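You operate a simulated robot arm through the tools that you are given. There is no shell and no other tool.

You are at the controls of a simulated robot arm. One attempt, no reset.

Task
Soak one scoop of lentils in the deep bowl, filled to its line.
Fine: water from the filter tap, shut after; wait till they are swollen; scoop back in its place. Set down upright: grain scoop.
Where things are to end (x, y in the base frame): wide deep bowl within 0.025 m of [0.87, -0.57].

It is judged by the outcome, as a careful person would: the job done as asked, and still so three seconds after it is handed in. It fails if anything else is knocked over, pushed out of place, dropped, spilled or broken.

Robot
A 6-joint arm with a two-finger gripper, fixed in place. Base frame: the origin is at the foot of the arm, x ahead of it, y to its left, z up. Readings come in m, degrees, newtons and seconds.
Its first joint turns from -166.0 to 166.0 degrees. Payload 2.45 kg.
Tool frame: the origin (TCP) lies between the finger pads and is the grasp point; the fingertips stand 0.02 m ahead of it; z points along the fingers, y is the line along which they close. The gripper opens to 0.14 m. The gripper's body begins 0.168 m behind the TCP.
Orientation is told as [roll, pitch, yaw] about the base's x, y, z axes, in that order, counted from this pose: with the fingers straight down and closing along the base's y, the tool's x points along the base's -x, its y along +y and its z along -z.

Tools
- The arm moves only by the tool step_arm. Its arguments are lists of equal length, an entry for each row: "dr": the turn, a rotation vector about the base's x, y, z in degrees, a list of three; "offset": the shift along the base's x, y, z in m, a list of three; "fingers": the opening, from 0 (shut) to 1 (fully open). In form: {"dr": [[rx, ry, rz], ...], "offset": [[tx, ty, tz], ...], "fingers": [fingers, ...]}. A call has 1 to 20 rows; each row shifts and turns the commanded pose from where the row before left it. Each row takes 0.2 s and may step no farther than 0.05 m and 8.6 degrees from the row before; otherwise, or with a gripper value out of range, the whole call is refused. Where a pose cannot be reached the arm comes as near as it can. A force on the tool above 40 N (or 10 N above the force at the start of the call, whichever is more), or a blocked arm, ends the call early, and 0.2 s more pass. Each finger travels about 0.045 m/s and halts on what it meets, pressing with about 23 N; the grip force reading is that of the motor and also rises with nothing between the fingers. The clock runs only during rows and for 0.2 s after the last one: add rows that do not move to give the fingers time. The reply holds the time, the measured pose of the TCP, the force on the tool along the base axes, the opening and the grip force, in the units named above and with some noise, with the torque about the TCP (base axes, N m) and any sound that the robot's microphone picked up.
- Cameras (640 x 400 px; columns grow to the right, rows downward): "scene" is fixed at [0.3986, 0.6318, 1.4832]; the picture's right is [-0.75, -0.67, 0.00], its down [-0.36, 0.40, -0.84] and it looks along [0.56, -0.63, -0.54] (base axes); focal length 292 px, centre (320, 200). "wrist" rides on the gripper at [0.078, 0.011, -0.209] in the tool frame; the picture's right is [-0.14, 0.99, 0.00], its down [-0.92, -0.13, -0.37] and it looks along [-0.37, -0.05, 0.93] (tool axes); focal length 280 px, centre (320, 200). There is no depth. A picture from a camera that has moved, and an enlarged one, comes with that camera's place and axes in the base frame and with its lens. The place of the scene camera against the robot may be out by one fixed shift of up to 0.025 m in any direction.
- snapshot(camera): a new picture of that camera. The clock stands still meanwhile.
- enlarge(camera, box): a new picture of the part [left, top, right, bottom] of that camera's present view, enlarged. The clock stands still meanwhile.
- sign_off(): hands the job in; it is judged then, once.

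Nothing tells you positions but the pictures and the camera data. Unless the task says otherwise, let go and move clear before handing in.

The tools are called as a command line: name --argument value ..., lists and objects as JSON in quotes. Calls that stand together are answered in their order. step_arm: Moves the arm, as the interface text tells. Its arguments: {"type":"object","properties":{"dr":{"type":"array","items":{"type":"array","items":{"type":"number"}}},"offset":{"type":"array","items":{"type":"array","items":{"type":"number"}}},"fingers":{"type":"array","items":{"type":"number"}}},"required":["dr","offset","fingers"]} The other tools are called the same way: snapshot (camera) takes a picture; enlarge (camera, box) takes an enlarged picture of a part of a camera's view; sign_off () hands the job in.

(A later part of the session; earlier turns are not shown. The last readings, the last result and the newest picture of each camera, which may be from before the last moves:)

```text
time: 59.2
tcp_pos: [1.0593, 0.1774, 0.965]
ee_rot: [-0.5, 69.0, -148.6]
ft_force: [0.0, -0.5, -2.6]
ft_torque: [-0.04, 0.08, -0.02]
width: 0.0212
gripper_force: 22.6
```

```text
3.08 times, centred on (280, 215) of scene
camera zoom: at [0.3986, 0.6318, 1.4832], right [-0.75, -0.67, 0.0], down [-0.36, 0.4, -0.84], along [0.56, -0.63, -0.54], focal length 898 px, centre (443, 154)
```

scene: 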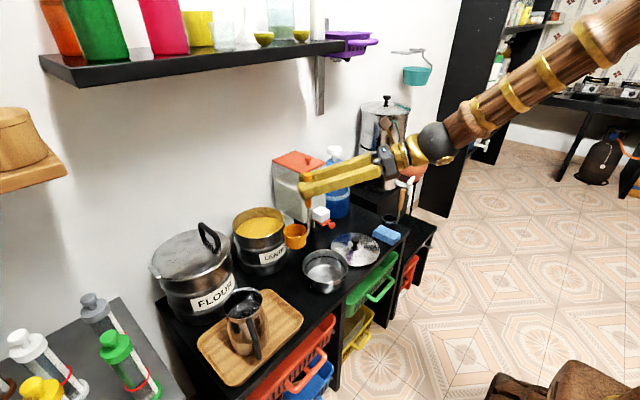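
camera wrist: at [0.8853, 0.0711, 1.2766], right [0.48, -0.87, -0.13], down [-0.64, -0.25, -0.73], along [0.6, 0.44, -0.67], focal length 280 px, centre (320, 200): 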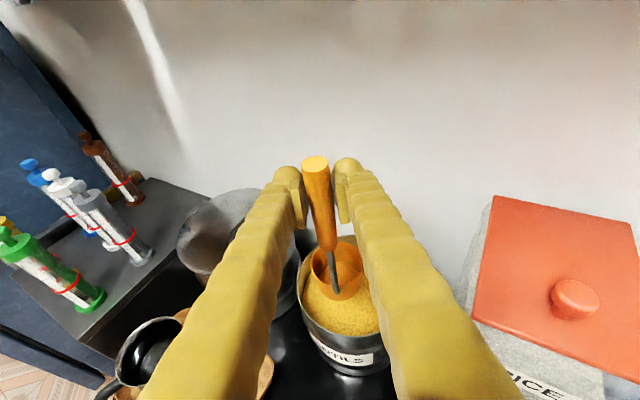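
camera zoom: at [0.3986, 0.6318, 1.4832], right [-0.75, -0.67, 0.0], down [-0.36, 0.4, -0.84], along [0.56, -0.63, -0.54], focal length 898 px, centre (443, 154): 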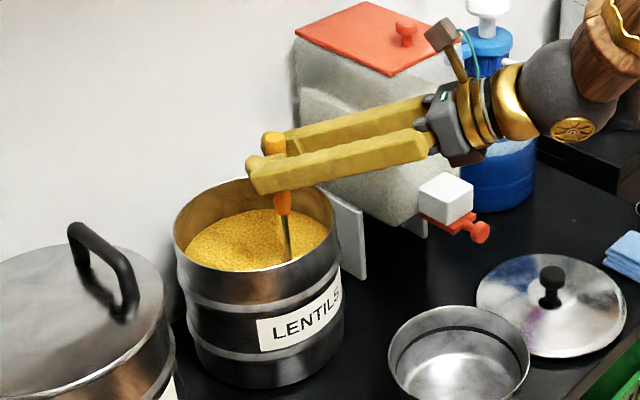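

Upright inside the lentils. Lifting straight up slowly.

step_arm --dr '[[0, 0, 0], [0, 0, 0], [0, 0, 0], [0, 0, 0], [0, 0, 0], [0, 0, 0], [0, 0, 0], [0, 0, 0], [0, 0, 0]]' --offset '[[0, 0, 0.012], [0, 0, 0.016], [0, 0, 0.02], [0, 0, 0.025], [0, 0, 0.025], [0, 0, 0.025], [0, 0, 0.02], [0, 0, 0.012], [0, 0, 0]]' --fingers '[0, 0, 0, 0, 0, 0, 0, 0, 0]'

enlarge --camera "wrist" --box '[200, 100, 500, 400]'

enlarge --camera "scene" --box '[220, 130, 340, 280]'

```text
time: 61.2
tcp_pos: [1.0611, 0.1773, 1.1212]
ee_rot: [-0.6, 69.0, -148.4]
ft_force: [-0.1, 0.2, -1.6]
ft_torque: [-0.04, 0.04, 0.0]
width: 0.0214
gripper_force: 23.0
```

```text
1.33 times, centred on (350, 250) of wrist
camera zoom: at [0.9255, 0.0784, 1.2684], right [0.48, -0.87, -0.13], down [-0.64, -0.25, -0.73], along [0.6, 0.44, -0.67], focal length 374 px, centre (280, 133)
```

zoom: 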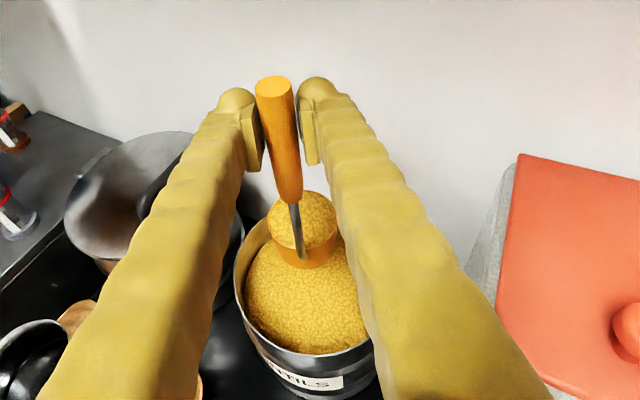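

```text
2.67 times, centred on (280, 205) of scene
camera zoom: at [0.3986, 0.6318, 1.4832], right [-0.75, -0.67, 0.0], down [-0.36, 0.4, -0.84], along [0.56, -0.63, -0.54], focal length 779 px, centre (427, 187)
```

zoom: 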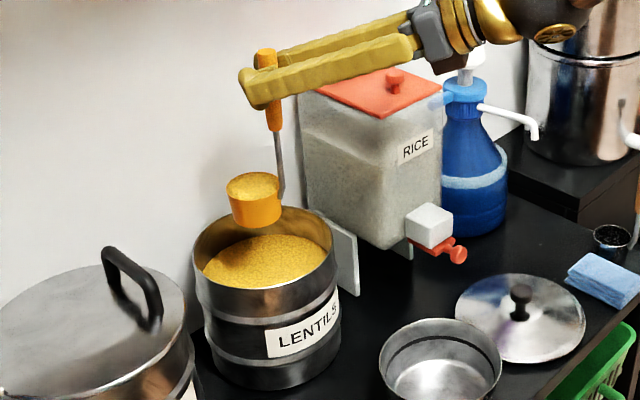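

A full, level scoop. Carrying it upright back toward the bowl, gently.

step_arm --dr '[[0, 0, 0], [0, 0, 0], [0, 0, 0], [0, 0, 0], [0, 0, 0], [0, 0, 0], [0, 0, 0], [0, 0, 0], [0, 0, 0], [0, 0, 0]]' --offset '[[-0.008, 0, 0], [-0.016, 0, 0], [-0.022, 0, 0], [-0.026, 0, 0], [-0.028, 0, 0], [-0.028, 0, 0], [-0.028, 0, 0], [-0.022, 0, 0], [-0.014, 0, 0], [-0.008, 0, 0]]' --fingers '[0, 0, 0, 0, 0, 0, 0, 0, 0, 0]'

step_arm --dr '[[0, 0, 4], [0, 0, 6], [0, 0, 6.5], [0, 0, 6.5], [0, 0, 6.5], [0, 0, 4], [0, 0, 2], [0, 0, 0]]' --offset '[[0, -0.006, -0.006], [0, -0.014, -0.014], [0, -0.018, -0.018], [0, -0.018, -0.018], [0, -0.018, -0.018], [0, -0.014, -0.014], [0, -0.008, -0.008], [0, 0, 0]]' --fingers '[0, 0, 0, 0, 0, 0, 0, 0]'

snapshot --camera "wrist"

enlarge --camera "scene" --box '[220, 150, 420, 310]'

```text
time: 63.4
tcp_pos: [0.8611, 0.1776, 1.1195]
ee_rot: [-0.5, 69.0, -148.5]
ft_force: [0.3, -0.6, -1.9]
ft_torque: [-0.03, 0.06, 0.0]
width: 0.0212
gripper_force: 22.6
```

```text
time: 65.2
tcp_pos: [0.8601, 0.0824, 1.025]
ee_rot: [-0.5, 69.0, -112.9]
ft_force: [0.5, -0.6, -2.4]
ft_torque: [-0.03, 0.02, 0.01]
width: 0.021
gripper_force: 23.0
```

```text
taken
camera wrist: at [0.8072, -0.0769, 1.1717], right [0.9, -0.42, -0.13], down [-0.38, -0.57, -0.73], along [0.23, 0.7, -0.67], focal length 280 px, centre (320, 200)
```

wrist: 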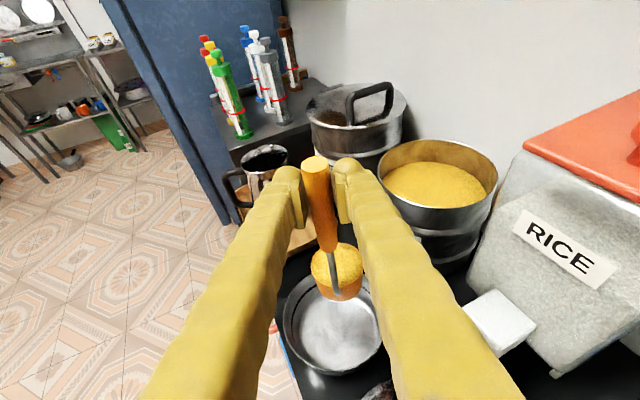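

```text
2.50 times, centred on (320, 230) of scene
camera zoom: at [0.3986, 0.6318, 1.4832], right [-0.75, -0.67, 0.0], down [-0.36, 0.4, -0.84], along [0.56, -0.63, -0.54], focal length 730 px, centre (320, 125)
```

zoom: 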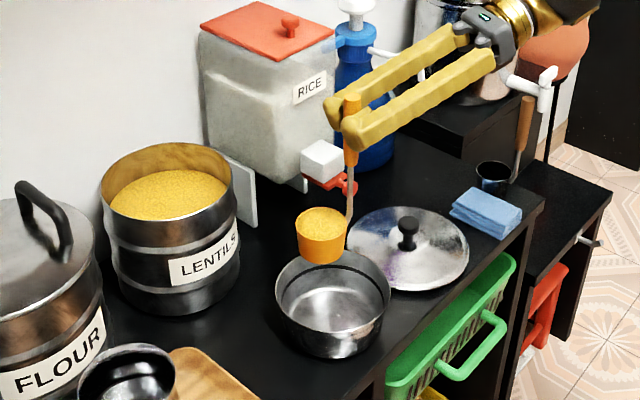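

enlarge --camera "wrist" --box '[230, 220, 430, 400]'

```text
2.22 times, centred on (330, 310) of wrist
camera zoom: at [0.8072, -0.0769, 1.1717], right [0.9, -0.42, -0.13], down [-0.38, -0.57, -0.73], along [0.23, 0.7, -0.67], focal length 623 px, centre (298, -44)
```

zoom: 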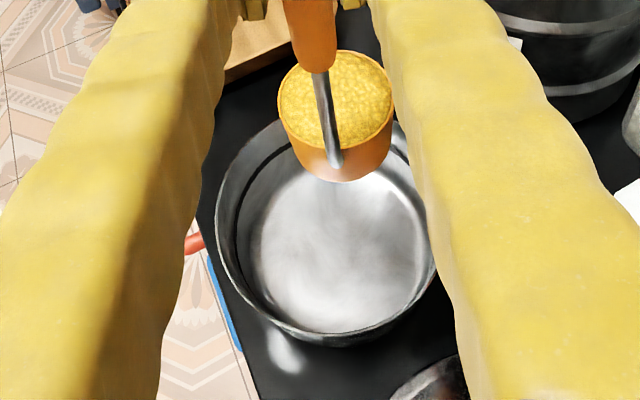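

Bowl centre refined to (0.851, 0.107). Positioning the cup over the bowl and beginning the pour roll.

step_arm --dr '[[0, 0, 0], [0, 0, 0], [0, 0, 0], [-2.72, -6.45, 2.69], [-2.72, -6.45, 2.69], [-2.72, -6.45, 2.69], [0, 0, 0]]' --offset '[[0.008, -0.0043, -0.013], [0.008, -0.004, -0.013], [0.007, -0.004, -0.013], [-0.0154, 0.0055, -0.0005], [-0.0154, 0.0055, -0.0005], [-0.0154, 0.0055, -0.0005], [0, 0, 0]]' --fingers '[0, 0, 0, 0, 0, 0, 0]'

enlarge --camera "scene" --box '[250, 180, 390, 310]'

snapshot --camera "wrist"

```text
time: 66.8
tcp_pos: [0.8378, 0.0852, 0.9848]
ee_rot: [44.6, 59.5, -63.7]
ft_force: [0.1, -0.2, -1.0]
ft_torque: [0.02, 0.1, -0.04]
width: 0.0211
gripper_force: 22.8
```

```text
3.08 times, centred on (320, 245) of scene
camera zoom: at [0.3986, 0.6318, 1.4832], right [-0.75, -0.67, 0.0], down [-0.36, 0.4, -0.84], along [0.56, -0.63, -0.54], focal length 898 px, centre (320, 62)
```

zoom: 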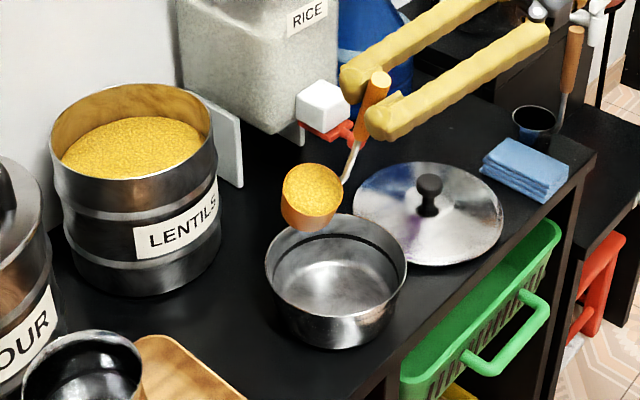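

```text
taken
camera wrist: at [0.7561, -0.0622, 1.1309], right [0.93, -0.29, 0.23], down [-0.04, -0.71, -0.71], along [0.37, 0.65, -0.67], focal length 280 px, centre (320, 200)
```

wrist: 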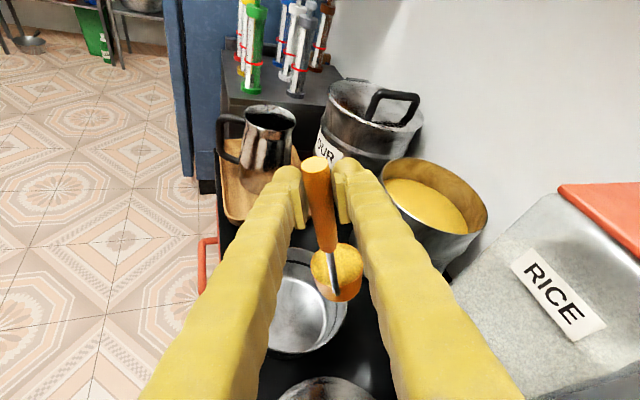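

Lip is over the bowl. Continuing the pour slowly.

step_arm --dr '[[-1.36, -3.225, 1.345], [-1.36, -3.225, 1.345], [-1.36, -3.225, 1.345], [-1.36, -3.225, 1.345], [-1.36, -3.225, 1.345], [-1.36, -3.225, 1.345], [-1.36, -3.225, 1.345], [-1.36, -3.225, 1.345], [-1.36, -3.225, 1.345], [-1.36, -3.225, 1.345], [0, 0, 0]]' --offset '[[-0.0077, 0.00275, -0.00025], [-0.0077, 0.00275, -0.00025], [-0.007, 0.0009, -0.0046], [-0.007, 0.0009, -0.0046], [-0.007, 0.0009, -0.0046], [-0.007, 0.0009, -0.0046], [-0.007, 0.0009, -0.0046], [-0.007, 0.0009, -0.0046], [-0.007, 0.0009, -0.0046], [-0.007, 0.0009, -0.0046], [0, 0, 0]]' --fingers '[0, 0, 0, 0, 0, 0, 0, 0, 0, 0, 0]'

enlarge --camera "scene" --box '[250, 180, 390, 310]'

snapshot --camera "wrist"

```text
time: 69.2
tcp_pos: [0.766, 0.0964, 0.9474]
ee_rot: [65.6, 27.7, -34.5]
ft_force: [-0.9, -0.2, -0.7]
ft_torque: [-0.01, 0.19, 0.0]
width: 0.0209
gripper_force: 22.9
```

```text
3.08 times, centred on (320, 245) of scene
camera zoom: at [0.3986, 0.6318, 1.4832], right [-0.75, -0.67, 0.0], down [-0.36, 0.4, -0.84], along [0.56, -0.63, -0.54], focal length 898 px, centre (320, 62)
```

zoom: 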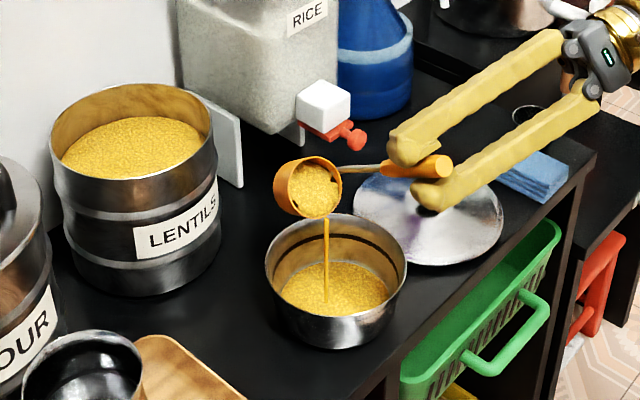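

```text
taken
camera wrist: at [0.6409, -0.0422, 1.067], right [0.68, 0.03, 0.73], down [0.46, -0.79, -0.4], along [0.57, 0.61, -0.55], focal length 280 px, centre (320, 200)
```

wrist: 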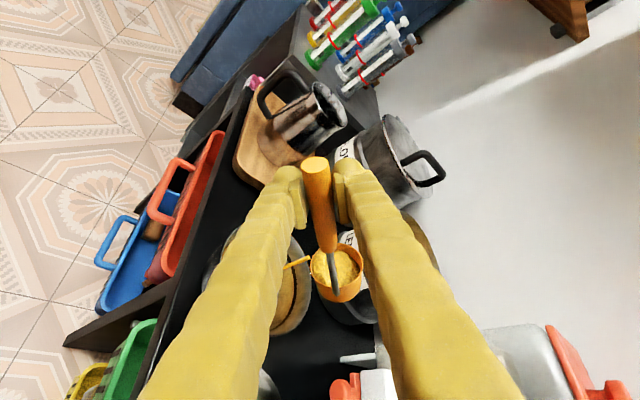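

The lentils are streaming into the bowl. Continuing to roll.

step_arm --dr '[[-1.36, -3.225, 1.345], [-1.36, -3.225, 1.345], [-1.36, -3.225, 1.345], [-1.36, -3.225, 1.345], [-1.36, -3.225, 1.345], [-1.36, -3.225, 1.345], [-1.36, -3.225, 1.345], [-1.36, -3.225, 1.345], [0, 0, 0], [0, 0, 0]]' --offset '[[-0.0045, -0.00135, -0.0071], [-0.0045, -0.00135, -0.0071], [-0.0045, -0.00135, -0.0071], [-0.0045, -0.00135, -0.0071], [-0.0045, -0.00135, -0.0071], [-0.0045, -0.00135, -0.0071], [-0.0045, -0.00135, -0.0071], [-0.0045, -0.00135, -0.0071], [0, 0, 0], [0, 0, 0]]' --fingers '[0, 0, 0, 0, 0, 0, 0, 0, 0, 0]'

enlarge --camera "scene" --box '[250, 180, 390, 310]'

snapshot --camera "scene"

```text
time: 71.4
tcp_pos: [0.7299, 0.0873, 0.8909]
ee_rot: [68.5, 0.0, -23.0]
ft_force: [-0.3, 0.9, -0.9]
ft_torque: [-0.01, 0.16, 0.0]
width: 0.021
gripper_force: 23.2
```

```text
3.08 times, centred on (320, 245) of scene
camera zoom: at [0.3986, 0.6318, 1.4832], right [-0.75, -0.67, 0.0], down [-0.36, 0.4, -0.84], along [0.56, -0.63, -0.54], focal length 898 px, centre (320, 62)
```

zoom: 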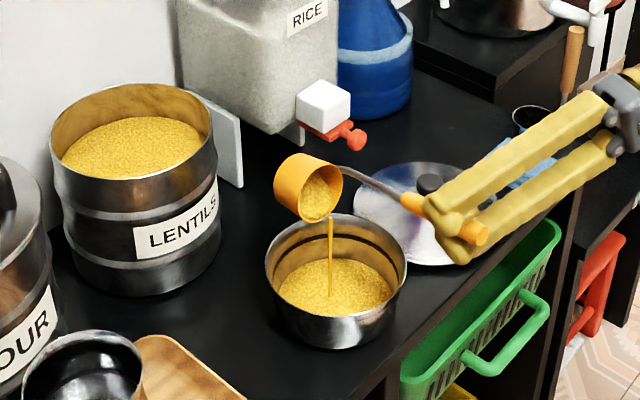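

```text
taken
```

scene: 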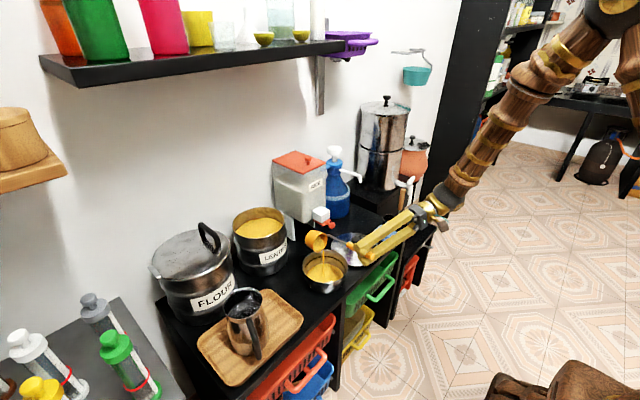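

step_arm --dr '[[-1.36, -3.225, 1.345], [-1.36, -3.225, 1.345], [-1.36, -3.225, 1.345], [-1.36, -3.225, 1.345], [-1.36, -3.225, 1.345], [-1.36, -3.225, 1.345], [-1.36, -3.225, 1.345], [-1.36, -3.225, 1.345], [0, 0, 0], [0, 0, 0]]' --offset '[[-0.0007, -0.00345, -0.0072], [-0.0007, -0.00345, -0.0072], [-0.0007, -0.00345, -0.0072], [-0.0007, -0.00345, -0.0072], [-0.0007, -0.00345, -0.0072], [-0.0007, -0.00345, -0.0072], [-0.0007, -0.00345, -0.0072], [-0.0007, -0.00345, -0.0072], [0, 0, 0], [0, 0, 0]]' --fingers '[0, 0, 0, 0, 0, 0, 0, 0, 0, 0]'

enlarge --camera "scene" --box '[250, 180, 390, 310]'

snapshot --camera "wrist"

```text
time: 73.6
tcp_pos: [0.7247, 0.0614, 0.8332]
ee_rot: [65.9, -27.9, -11.2]
ft_force: [-0.1, 0.7, -1.5]
ft_torque: [-0.05, 0.16, 0.04]
width: 0.0211
gripper_force: 22.4
```

```text
3.08 times, centred on (320, 245) of scene
camera zoom: at [0.3986, 0.6318, 1.4832], right [-0.75, -0.67, 0.0], down [-0.36, 0.4, -0.84], along [0.56, -0.63, -0.54], focal length 898 px, centre (320, 62)
```

zoom: 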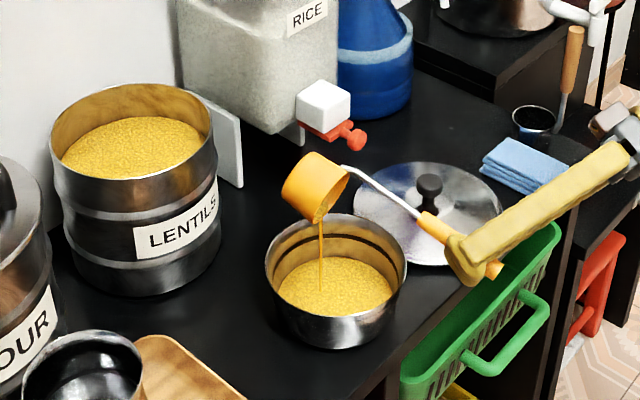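

```text
taken
camera wrist: at [0.5765, -0.0998, 0.8806], right [-0.22, 0.46, 0.86], down [0.71, -0.54, 0.46], along [0.67, 0.71, -0.21], focal length 280 px, centre (320, 200)
```

wrist: 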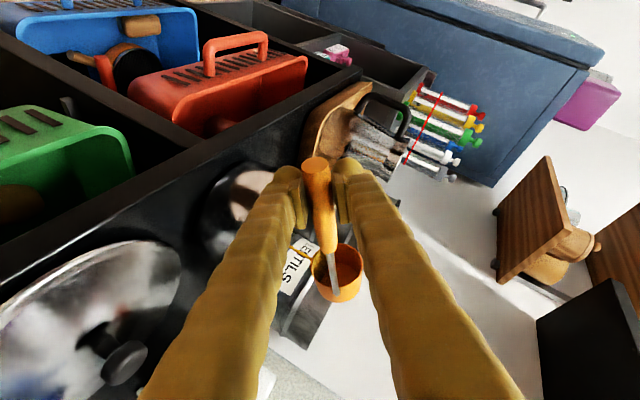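

step_arm --dr '[[-1.45, -3.44, 1.43], [-1.45, -3.44, 1.43], [-1.45, -3.44, 1.43], [-1.45, -3.44, 1.43], [-1.45, -3.44, 1.43], [0, 0, 0], [0, 0, 0], [0, 0, 0], [0, 0, 0], [0, 0, 0], [0, 0, 0], [0, 0, 0]]' --offset '[[0.003, -0.005, -0.004], [0.003, -0.005, -0.004], [0.003, -0.005, -0.004], [0.003, -0.005, -0.004], [0.003, -0.005, -0.004], [0, 0, 0], [0, 0, 0], [0, 0, 0], [0, 0, 0], [0, 0, 0], [0, 0, 0], [0, 0, 0]]' --fingers '[0, 0, 0, 0, 0, 0, 0, 0, 0, 0, 0, 0]'

enlarge --camera "scene" --box '[250, 180, 390, 310]'

enlarge --camera "wrist" --box '[220, 140, 440, 360]'

```text
time: 76.2
tcp_pos: [0.739, 0.0363, 0.8134]
ee_rot: [58.9, -45.7, 0.2]
ft_force: [0.3, -1.1, -0.5]
ft_torque: [-0.08, 0.14, 0.0]
width: 0.0206
gripper_force: 23.0
```

```text
3.08 times, centred on (320, 245) of scene
camera zoom: at [0.3986, 0.6318, 1.4832], right [-0.75, -0.67, 0.0], down [-0.36, 0.4, -0.84], along [0.56, -0.63, -0.54], focal length 898 px, centre (320, 62)
```

zoom: 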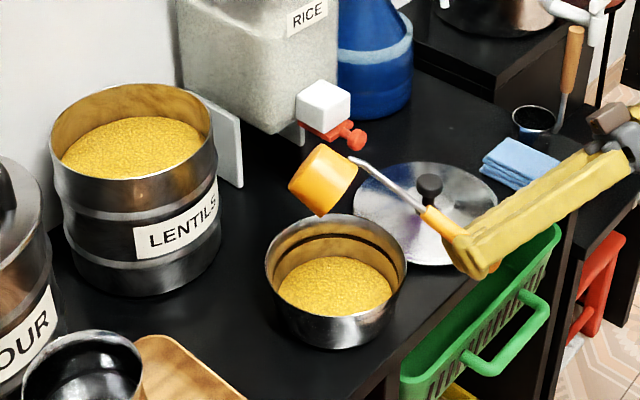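

```text
1.82 times, centred on (330, 250) of wrist
camera zoom: at [0.6012, -0.1383, 0.8387], right [-0.51, 0.51, 0.69], down [0.59, -0.38, 0.72], along [0.63, 0.77, -0.1], focal length 510 px, centre (302, 109)
```

zoom: 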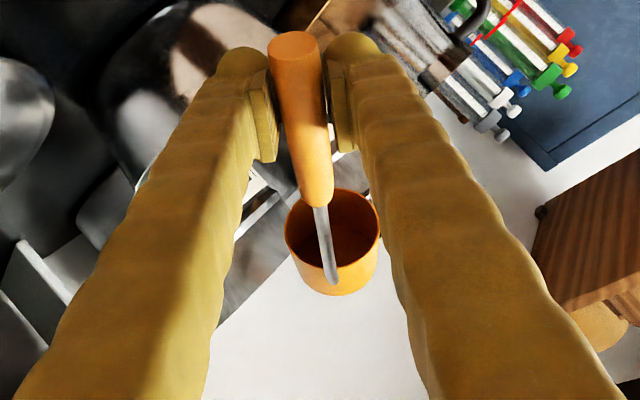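

The scoop is empty, all the lentils are in the bowl. Unrolling along the reverse path, a little higher.

step_arm --dr '[[2.42, 5.74, -2.39], [2.42, 5.74, -2.39], [2.42, 5.74, -2.39], [2.72, 6.45, -2.69], [2.72, 6.45, -2.69], [2.72, 6.45, -2.69], [2.72, 6.45, -2.69], [2.72, 6.45, -2.69], [2.72, 6.45, -2.69], [2.72, 6.45, -2.69], [2.72, 6.45, -2.69], [0, 0, 0]]' --offset '[[-0.005, 0.0083, 0.012], [-0.005, 0.0083, 0.012], [-0.005, 0.0083, 0.012], [0.00135, 0.0069, 0.018], [0.00135, 0.0069, 0.018], [0.00135, 0.0069, 0.018], [0.00135, 0.0069, 0.018], [0.009, 0.0027, 0.0142], [0.009, 0.0027, 0.0142], [0.009, 0.0027, 0.0142], [0.009, 0.0027, 0.0142], [0, 0, 0]]' --fingers '[0, 0, 0, 0, 0, 0, 0, 0, 0, 0, 0, 0]'

step_arm --dr '[[2.72, 6.45, -2.69], [2.72, 6.45, -2.69], [2.72, 6.45, -2.69], [2.72, 6.45, -2.69], [2.72, 6.45, -2.69], [2.72, 6.45, -2.69], [2.72, 6.45, -2.69], [2.72, 6.45, -2.69], [0, 0, 0]]' --offset '[[0.009, 0.003, 0.01], [0.009, 0.003, 0.01], [0.009, 0.003, 0.01], [0.009, 0.003, 0.01], [0.009, 0.003, 0.005], [0.009, 0.003, 0.005], [0.009, 0.003, 0.005], [0.009, 0.003, 0.005], [0, 0, 0]]' --fingers '[0, 0, 0, 0, 0, 0, 0, 0, 0]'

snapshot --camera "wrist"

enlarge --camera "scene" --box '[230, 150, 410, 310]'

```text
time: 78.8
tcp_pos: [0.7662, 0.0978, 0.9775]
ee_rot: [65.7, 27.8, -34.7]
ft_force: [-0.5, -1.0, -1.7]
ft_torque: [0.0, 0.12, 0.01]
width: 0.0209
gripper_force: 23.7
```

```text
time: 80.8
tcp_pos: [0.8381, 0.1224, 1.0366]
ee_rot: [-0.5, 68.9, -113.0]
ft_force: [0.1, 0.1, -1.6]
ft_torque: [-0.01, -0.01, -0.01]
width: 0.0206
gripper_force: 22.8
```

```text
taken
camera wrist: at [0.7849, -0.0356, 1.1854], right [0.9, -0.43, -0.13], down [-0.38, -0.57, -0.73], along [0.23, 0.7, -0.68], focal length 280 px, centre (320, 200)
```

wrist: 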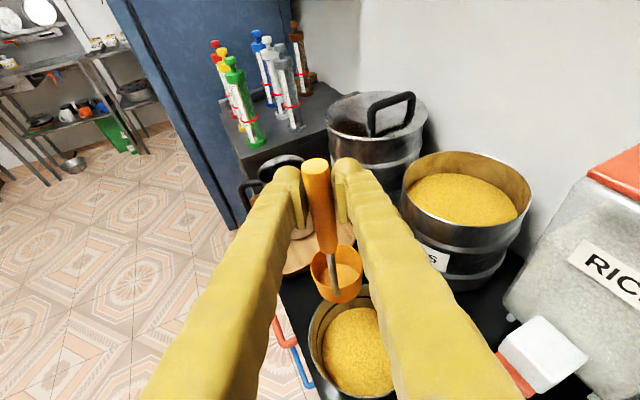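

```text
2.50 times, centred on (320, 230) of scene
camera zoom: at [0.3986, 0.6318, 1.4832], right [-0.75, -0.67, 0.0], down [-0.36, 0.4, -0.84], along [0.56, -0.63, -0.54], focal length 730 px, centre (320, 125)
```

zoom: 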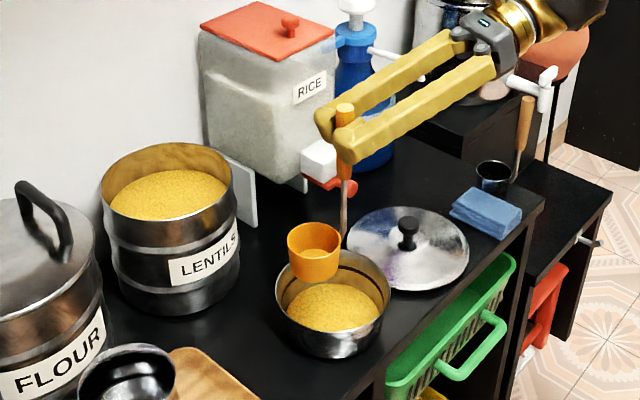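

Now returning the scoop to its place (cup centre ~(0.847, 0.240)), turning it close to its original orientation.

step_arm --dr '[[0, 0, -7], [0, 0, -7], [0, 0, -7], [0, 0, -7], [0, 0, -7], [0, 0, -7], [0, 0, 0]]' --offset '[[-0.004, 0.017, 0], [-0.004, 0.017, 0], [-0.004, 0.017, 0], [-0.004, 0.017, 0], [-0.004, 0.017, 0], [-0.004, 0.017, 0], [0, 0, 0]]' --fingers '[0, 0, 0, 0, 0, 0, 0]'

snapshot --camera "wrist"

enlarge --camera "scene" --box '[230, 170, 390, 310]'

```text
time: 82.4
tcp_pos: [0.8132, 0.2262, 1.0378]
ee_rot: [-0.2, 68.8, -154.7]
ft_force: [-1.3, 0.8, -0.7]
ft_torque: [0.0, 0.01, 0.01]
width: 0.0209
gripper_force: 23.1
```

```text
taken
camera wrist: at [0.6676, 0.1439, 1.1861], right [0.38, -0.92, -0.13], down [-0.67, -0.17, -0.73], along [0.64, 0.36, -0.68], focal length 280 px, centre (320, 200)
```

wrist: 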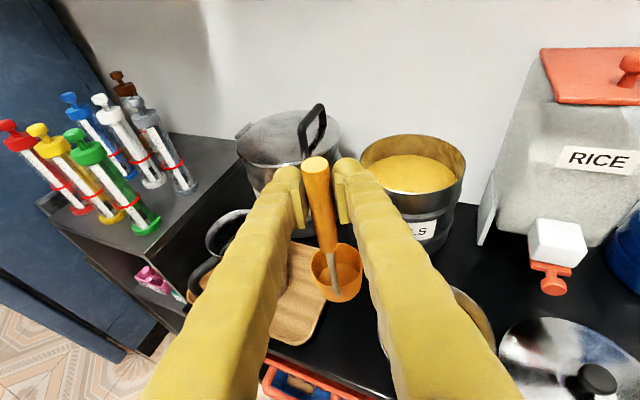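

```text
2.86 times, centred on (310, 240) of scene
camera zoom: at [0.3986, 0.6318, 1.4832], right [-0.75, -0.67, 0.0], down [-0.36, 0.4, -0.84], along [0.56, -0.63, -0.54], focal length 834 px, centre (349, 86)
```

zoom: 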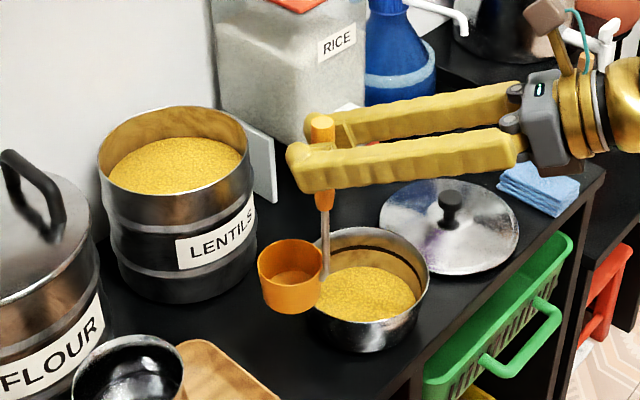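

step_arm --dr '[[0, 0, 0], [0, 0, 0], [0, 0, 0], [0, 0, 0], [0, 0, 0]]' --offset '[[0, 0, -0.03], [0, 0, -0.04], [0, 0, -0.04], [0, 0, -0.024], [0, 0, 0]]' --fingers '[0, 0, 0, 0, 0]'

step_arm --dr '[[0, 0, 0], [0, 0, 0], [0, 0, 0]]' --offset '[[0, 0, -0.003], [0, 0, -0.003], [0, 0, -0.002]]' --fingers '[0, 0, 0]'

enlarge --camera "scene" --box '[250, 190, 370, 310]'

```text
time: 83.6
tcp_pos: [0.8136, 0.2256, 0.9045]
ee_rot: [-0.3, 68.9, -154.7]
ft_force: [-0.6, -0.1, -0.1]
ft_torque: [-0.03, 0.07, 0.0]
width: 0.021
gripper_force: 23.1
```

```text
time: 84.4
tcp_pos: [0.8137, 0.2251, 0.8938]
ee_rot: [-0.3, 68.9, -154.8]
ft_force: [1.0, 0.1, -1.1]
ft_torque: [-0.01, 0.04, 0.02]
width: 0.0208
gripper_force: 23.0
```

```text
3.33 times, centred on (310, 250) of scene
camera zoom: at [0.3986, 0.6318, 1.4832], right [-0.75, -0.67, 0.0], down [-0.36, 0.4, -0.84], along [0.56, -0.63, -0.54], focal length 973 px, centre (353, 33)
```

zoom: 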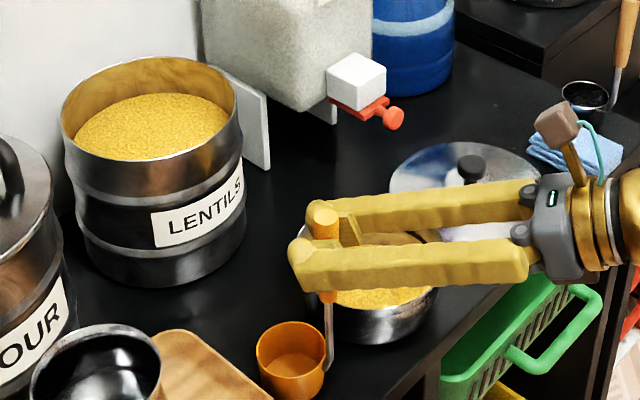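

step_arm --dr '[[0, 0, 0], [0, 0, 0]]' --offset '[[0, 0, -0.0015], [0, 0, -0.001]]' --fingers '[0, 0]'

```text
time: 85.0
tcp_pos: [0.8135, 0.2247, 0.8933]
ee_rot: [-0.3, 68.9, -154.8]
ft_force: [-1.4, 0.7, 4.2]
ft_torque: [0.04, 0.07, 0.04]
width: 0.0209
gripper_force: 22.8
```

Cup has touched down. Releasing gently, then backing away along the tool axis.

step_arm --dr '[[0, 0, 0], [0, 0, 0], [0, 0, 0], [0, 0, 0], [0, 0, 0], [0, 0, 0]]' --offset '[[0, 0, 0], [0, 0, 0], [0, 0, 0], [0, 0, 0], [0, 0, 0], [0, 0, 0]]' --fingers '[0.16, 0.2, 0.25, 0.35, 0.45, 0.5]'

enlarge --camera "scene" --box '[250, 190, 370, 310]'

snapshot --camera "wrist"

```text
time: 86.4
tcp_pos: [0.813, 0.2259, 0.8937]
ee_rot: [-0.3, 68.9, -154.8]
ft_force: [0.3, 0.5, 0.2]
ft_torque: [0.01, 0.0, -0.02]
width: 0.0701
gripper_force: 0.1
```

```text
3.33 times, centred on (310, 250) of scene
camera zoom: at [0.3986, 0.6318, 1.4832], right [-0.75, -0.67, 0.0], down [-0.36, 0.4, -0.84], along [0.56, -0.63, -0.54], focal length 973 px, centre (353, 33)
```

zoom: 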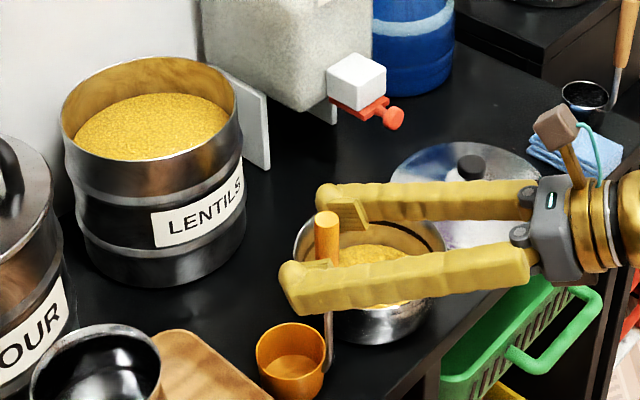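

```text
taken
camera wrist: at [0.6686, 0.1432, 1.0409], right [0.38, -0.92, -0.13], down [-0.67, -0.17, -0.73], along [0.64, 0.36, -0.68], focal length 280 px, centre (320, 200)
```

wrist: 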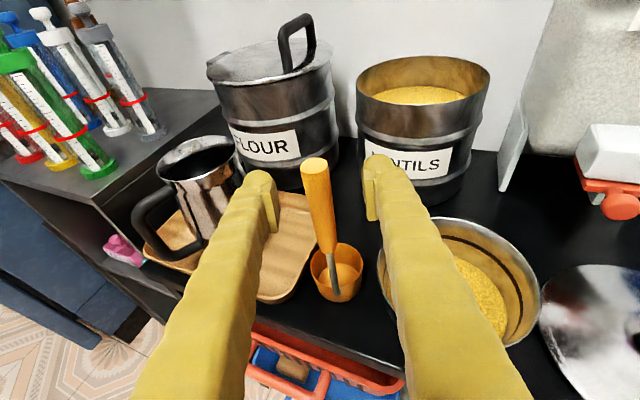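

Scoop is standing upright in its place. Moving straight up clear of the handle.

step_arm --dr '[[0, 0, 0], [0, 0, 0], [0, 0, 0], [0, 0, 0], [0, 0, 0], [0, 0, 0]]' --offset '[[0, 0, 0.01], [0, 0, 0.03], [0, 0, 0.04], [0, 0, 0.04], [0, 0, 0.04], [0, 0, 0]]' --fingers '[0.5, 0.5, 0.5, 0.5, 0.5, 0.5]'

snapshot --camera "wrist"

snapshot --camera "scene"

```text
time: 87.8
tcp_pos: [0.8113, 0.2265, 1.051]
ee_rot: [-0.2, 69.0, -154.8]
ft_force: [0.3, -0.1, -0.2]
ft_torque: [-0.01, 0.0, 0.01]
width: 0.0698
gripper_force: 0.1
```

```text
taken
camera wrist: at [0.6665, 0.1437, 1.1997], right [0.38, -0.92, -0.13], down [-0.67, -0.17, -0.73], along [0.64, 0.36, -0.68], focal length 280 px, centre (320, 200)
```

wrist: 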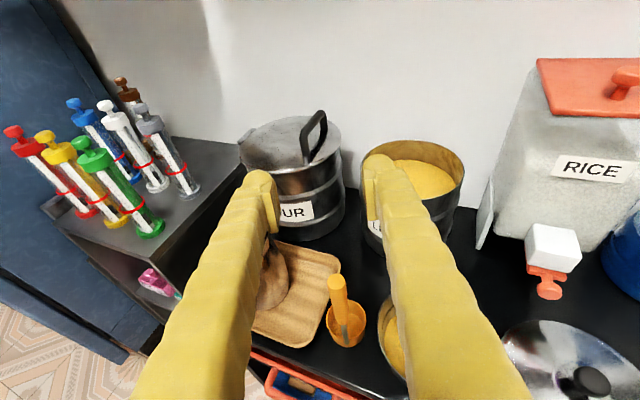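

```text
taken
```

scene: 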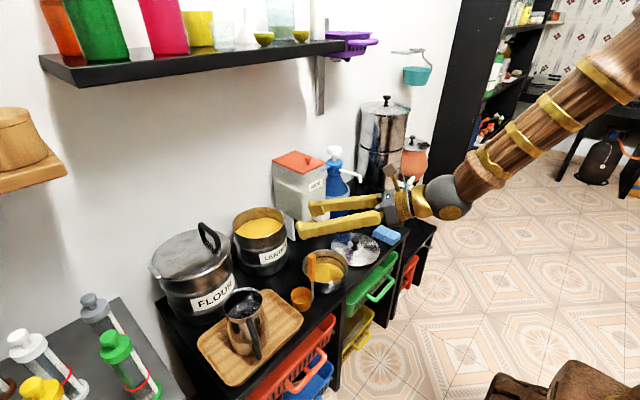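

Lentils are done. Next the bowl must be carried by its rim, so I'll bring the tool back to pointing down (via a heading that avoids the singularity), with fingers closing radially.

step_arm --dr '[[0, 0, 6.7], [0, 0, 6.7], [0, 0, 6.7], [0, 0, 6.7], [0, 0, 6.7], [0, 0, 6.7], [0, 0, 0]]' --offset '[[-0.006, -0.018, 0.018], [-0.006, -0.018, 0.018], [-0.006, -0.018, 0.018], [-0.006, -0.018, 0.018], [-0.006, -0.018, 0.018], [-0.006, -0.018, 0.018], [0, 0, 0]]' --fingers '[0.5, 0.5, 0.5, 0.5, 0.5, 0.5, 0.5]'

step_arm --dr '[[-7.0, 3.27, 0], [-7.0, 3.27, 0], [-7.0, 3.27, 0], [-7.0, 3.27, 0], [-7.0, 3.27, 0], [0, 0, 0]]' --offset '[[0, 0, 0.005], [0, 0, 0.005], [0, 0, 0.005], [0, 0, 0.005], [0, 0, 0.005], [0, 0, 0]]' --fingers '[0.5, 0.5, 0.5, 0.5, 0.5, 0.5]'

snapshot --camera "scene"

```text
time: 89.4
tcp_pos: [0.7789, 0.1159, 1.1619]
ee_rot: [-0.3, 68.9, -114.6]
ft_force: [-0.4, 0.5, 0.6]
ft_torque: [0.01, 0.02, 0.01]
width: 0.0701
gripper_force: 0.0
```

```text
time: 90.8
tcp_pos: [0.7792, 0.1177, 1.1849]
ee_rot: [-0.6, 30.2, -114.7]
ft_force: [-0.4, 0.1, 0.3]
ft_torque: [0.01, 0.0, 0.02]
width: 0.0701
gripper_force: 0.1
```

```text
taken
```

scene: 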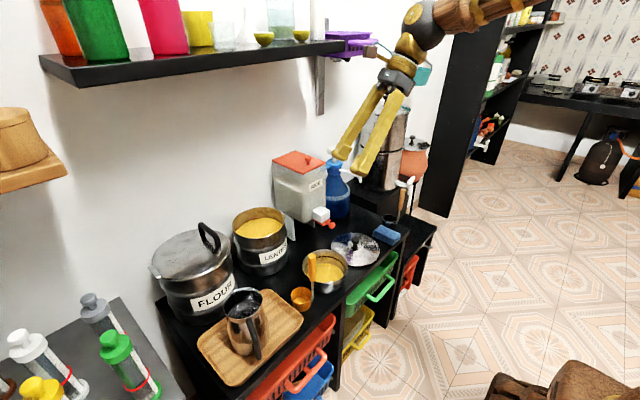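

step_arm --dr '[[-6.86, 3.155, 0], [-6.86, 3.155, 0], [-6.86, 3.155, 0], [-6.86, 3.155, 0], [0, 0, 7.9], [0, 0, 7.9], [0, 0, 7.9], [0, 0, 7.9], [0.98, -7.94, 0], [0, 0, 0]]' --offset '[[0, 0, 0], [0, 0, 0], [0, 0, 0], [0, 0, 0], [0, 0, 0], [0, 0, 0], [0, 0, 0], [0, 0, 0], [0, 0, 0], [0, 0, 0]]' --fingers '[0.5, 0.5, 0.5, 0.5, 0.5, 0.5, 0.5, 0.5, 0.5, 0.5]'

snapshot --camera "wrist"

snapshot --camera "scene"

```text
time: 93.0
tcp_pos: [0.7765, 0.1165, 1.1859]
ee_rot: [7.6, 0.1, -83.2]
ft_force: [0.1, -0.6, 0.5]
ft_torque: [0.01, 0.0, 0.01]
width: 0.07
gripper_force: 0.1
```

```text
taken
camera wrist: at [0.7525, 0.1921, 1.394], right [0.99, -0.02, 0.13], down [-0.06, -0.94, 0.35], along [0.11, -0.35, -0.93], focal length 280 px, centre (320, 200)
```

wrist: 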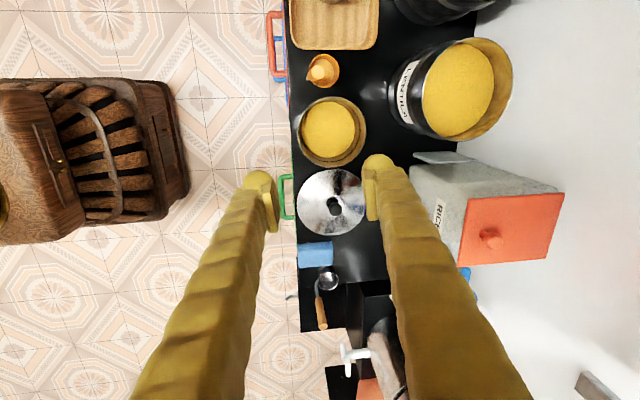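

```text
taken
```

scene: 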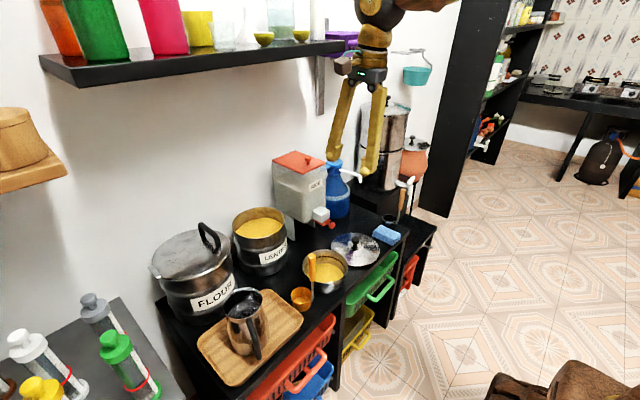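

A nice top view. Zooming in for accurate positions of the bowl and of the tap area.

enlarge --camera "wrist" --box '[260, 60, 400, 200]'

enlarge --camera "wrist" --box '[270, 220, 430, 400]'

```text
2.86 times, centred on (330, 130) of wrist
camera zoom: at [0.7525, 0.1921, 1.394], right [0.99, -0.02, 0.13], down [-0.06, -0.94, 0.35], along [0.11, -0.35, -0.93], focal length 801 px, centre (291, 400)
```

zoom: 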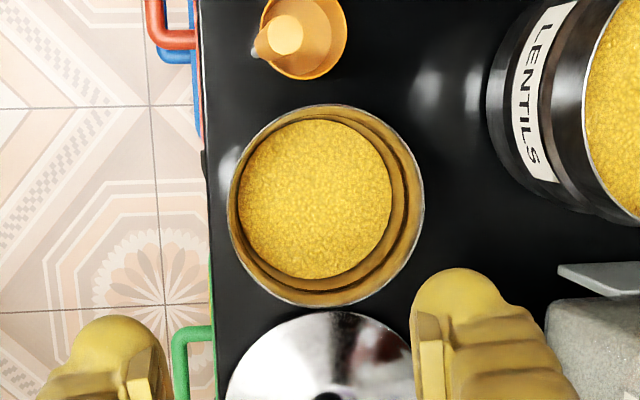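

```text
2.22 times, centred on (350, 310) of wrist
camera zoom: at [0.7525, 0.1921, 1.394], right [0.99, -0.02, 0.13], down [-0.06, -0.94, 0.35], along [0.11, -0.35, -0.93], focal length 623 px, centre (253, -44)
```

zoom: 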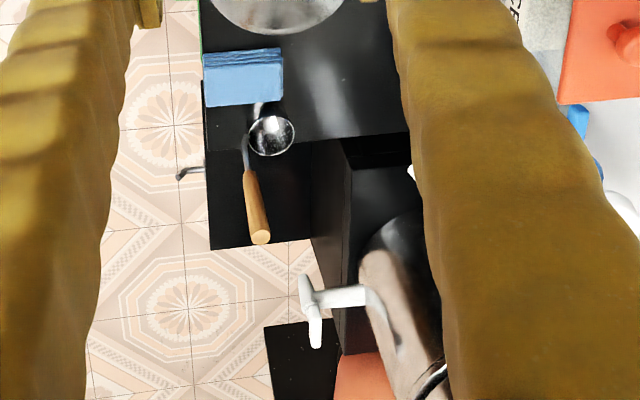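

step_arm --dr '[[0, 0, 0], [0, 0, 0], [0, 0, 0], [0, 0, 0], [0, 0, 0], [0, 0, 0], [0, 0, 0], [0, 0, 0]]' --offset '[[-0.001, -0.0024, -0.042], [-0.001, -0.0024, -0.042], [-0.001, -0.0024, -0.042], [-0.001, -0.0024, -0.042], [-0.001, -0.0024, -0.042], [-0.001, -0.0024, -0.042], [-0.001, -0.0024, -0.042], [0, 0, 0]]' --fingers '[0.5, 0.5, 0.5, 0.5, 0.5, 0.5, 0.5, 0.5]'

snapshot --camera "wrist"

enlarge --camera "scene" --box '[270, 190, 410, 310]'

```text
time: 94.8
tcp_pos: [0.7713, 0.1007, 0.8923]
ee_rot: [7.5, 0.1, -83.2]
ft_force: [0.4, 0.7, 0.0]
ft_torque: [-0.03, -0.02, 0.0]
width: 0.0698
gripper_force: 0.1
```

```text
taken
camera wrist: at [0.7453, 0.1758, 1.1005], right [0.99, -0.02, 0.13], down [-0.06, -0.94, 0.35], along [0.11, -0.35, -0.93], focal length 280 px, centre (320, 200)
```

wrist: 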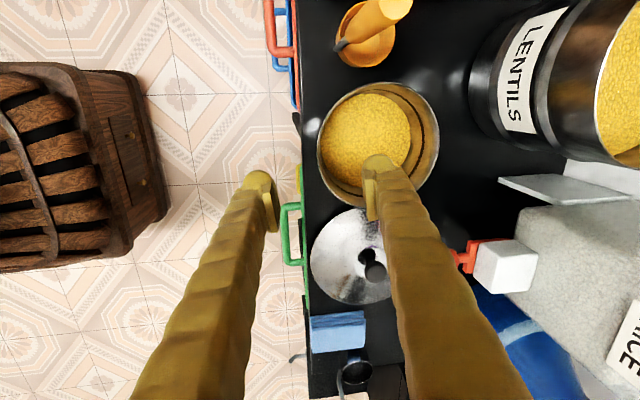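

```text
3.33 times, centred on (340, 250) of scene
camera zoom: at [0.3986, 0.6318, 1.4832], right [-0.75, -0.67, 0.0], down [-0.36, 0.4, -0.84], along [0.56, -0.63, -0.54], focal length 973 px, centre (253, 33)
```

zoom: 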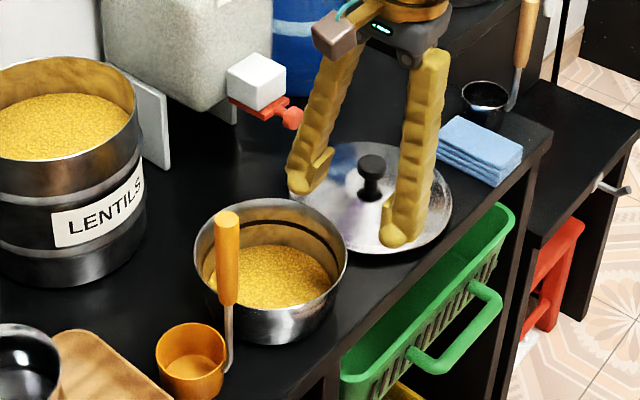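

step_arm --dr '[[0, 0, 0], [0, 0, 0], [0, 0, 0], [0, 0, 0]]' --offset '[[0.004, 0.0008, -0.035], [0.004, 0.0008, -0.035], [0.004, 0.0008, -0.035], [0, 0, 0]]' --fingers '[0.5, 0.5, 0.45, 0.4]'

snapshot --camera "wrist"

enlarge --camera "scene" --box '[270, 190, 410, 310]'

```text
time: 95.8
tcp_pos: [0.7814, 0.1028, 0.7894]
ee_rot: [7.5, 0.2, -83.2]
ft_force: [0.6, 0.3, 0.0]
ft_torque: [-0.01, -0.03, 0.01]
width: 0.0562
gripper_force: 0.1
```

```text
taken
camera wrist: at [0.757, 0.1791, 0.9966], right [0.99, -0.02, 0.13], down [-0.06, -0.94, 0.35], along [0.11, -0.35, -0.93], focal length 280 px, centre (320, 200)
```

wrist: 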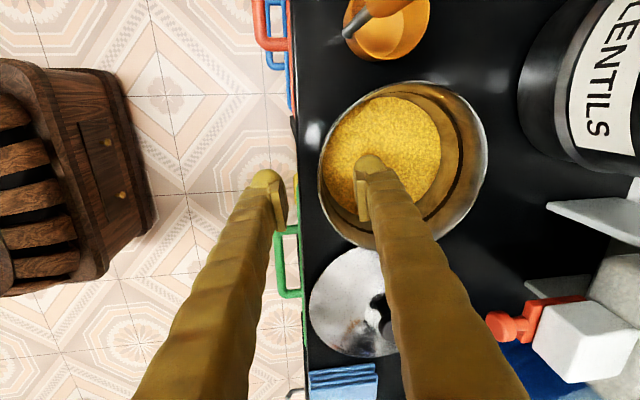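

```text
3.33 times, centred on (340, 250) of scene
camera zoom: at [0.3986, 0.6318, 1.4832], right [-0.75, -0.67, 0.0], down [-0.36, 0.4, -0.84], along [0.56, -0.63, -0.54], focal length 973 px, centre (253, 33)
```

zoom: 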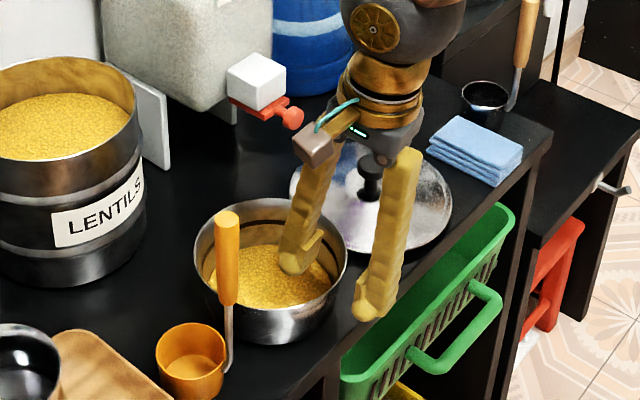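

step_arm --dr '[[0, 0, 0], [0, 0, 0], [0, 0, 0]]' --offset '[[0.0025, 0.0004, -0.018], [0.0025, 0.0004, -0.018], [0, 0, 0]]' --fingers '[0.4, 0.4, 0.4]'

snapshot --camera "wrist"

enlarge --camera "scene" --box '[280, 220, 380, 310]'

```text
time: 96.6
tcp_pos: [0.7881, 0.1048, 0.7501]
ee_rot: [7.5, 0.2, -83.1]
ft_force: [0.9, 0.0, 0.4]
ft_torque: [0.03, -0.01, 0.02]
width: 0.0563
gripper_force: 0.1
```

```text
taken
camera wrist: at [0.7622, 0.1792, 0.9586], right [0.99, -0.02, 0.13], down [-0.06, -0.94, 0.35], along [0.11, -0.35, -0.93], focal length 280 px, centre (320, 200)
```

wrist: 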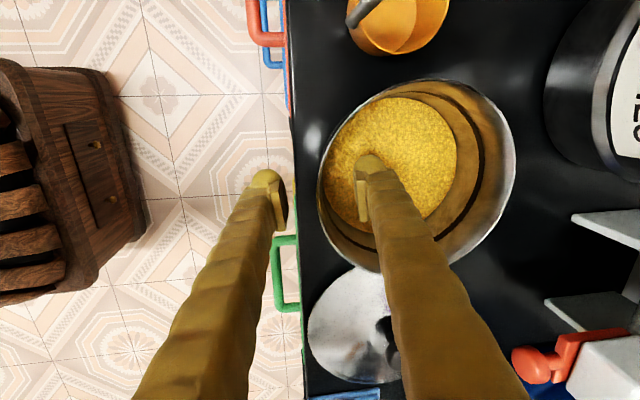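

```text
4.44 times, centred on (330, 265) of scene
camera zoom: at [0.3986, 0.6318, 1.4832], right [-0.75, -0.67, 0.0], down [-0.36, 0.4, -0.84], along [0.56, -0.63, -0.54], focal length 1298 px, centre (276, -89)
```

zoom: 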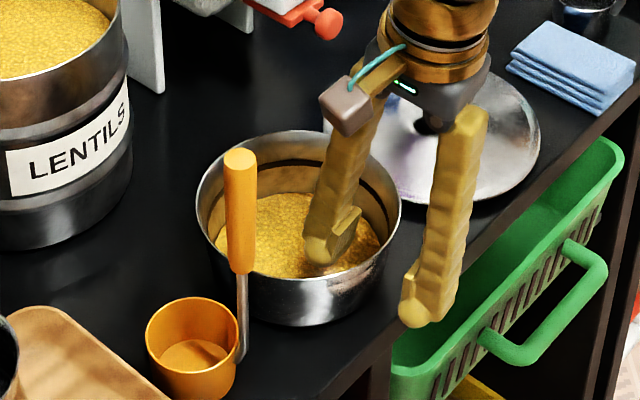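

Fingers straddle the near rim of the bowl. Closing.

step_arm --dr '[[0, 0, 0], [0, 0, 0], [0, 0, 0], [0, 0, 0], [0, 0, 0], [0, 0, 0], [0, 0, 0]]' --offset '[[0, 0, 0], [0, 0, 0], [0, 0, 0], [0, 0, 0], [0, 0, 0], [0, 0, 0], [0, 0, 0]]' --fingers '[0.3, 0.2, 0.12, 0.06, 0, 0, 0]'

snapshot --camera "wrist"

enlarge --camera "scene" --box '[280, 220, 380, 310]'

```text
time: 98.2
tcp_pos: [0.7862, 0.1045, 0.7517]
ee_rot: [7.5, 0.1, -83.2]
ft_force: [1.2, 0.1, -0.4]
ft_torque: [-0.16, 0.0, 0.02]
width: 0.0065
gripper_force: 23.2
```

```text
taken
camera wrist: at [0.7622, 0.1792, 0.9587], right [0.99, -0.02, 0.13], down [-0.06, -0.94, 0.35], along [0.11, -0.35, -0.93], focal length 280 px, centre (320, 200)
```

wrist: 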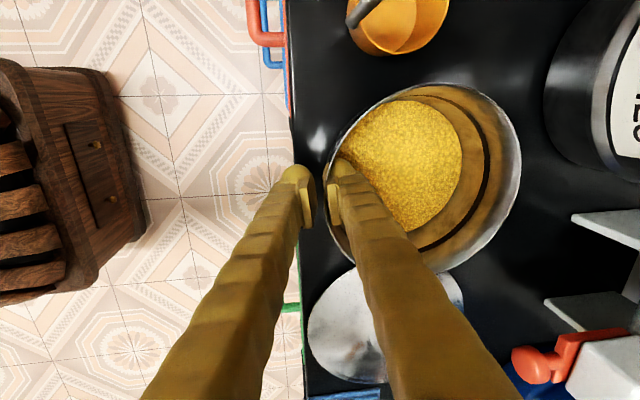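

```text
4.44 times, centred on (330, 265) of scene
camera zoom: at [0.3986, 0.6318, 1.4832], right [-0.75, -0.67, 0.0], down [-0.36, 0.4, -0.84], along [0.56, -0.63, -0.54], focal length 1298 px, centre (276, -89)
```

zoom: 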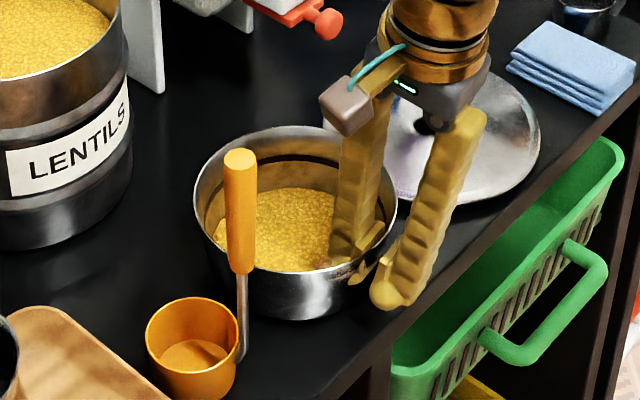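

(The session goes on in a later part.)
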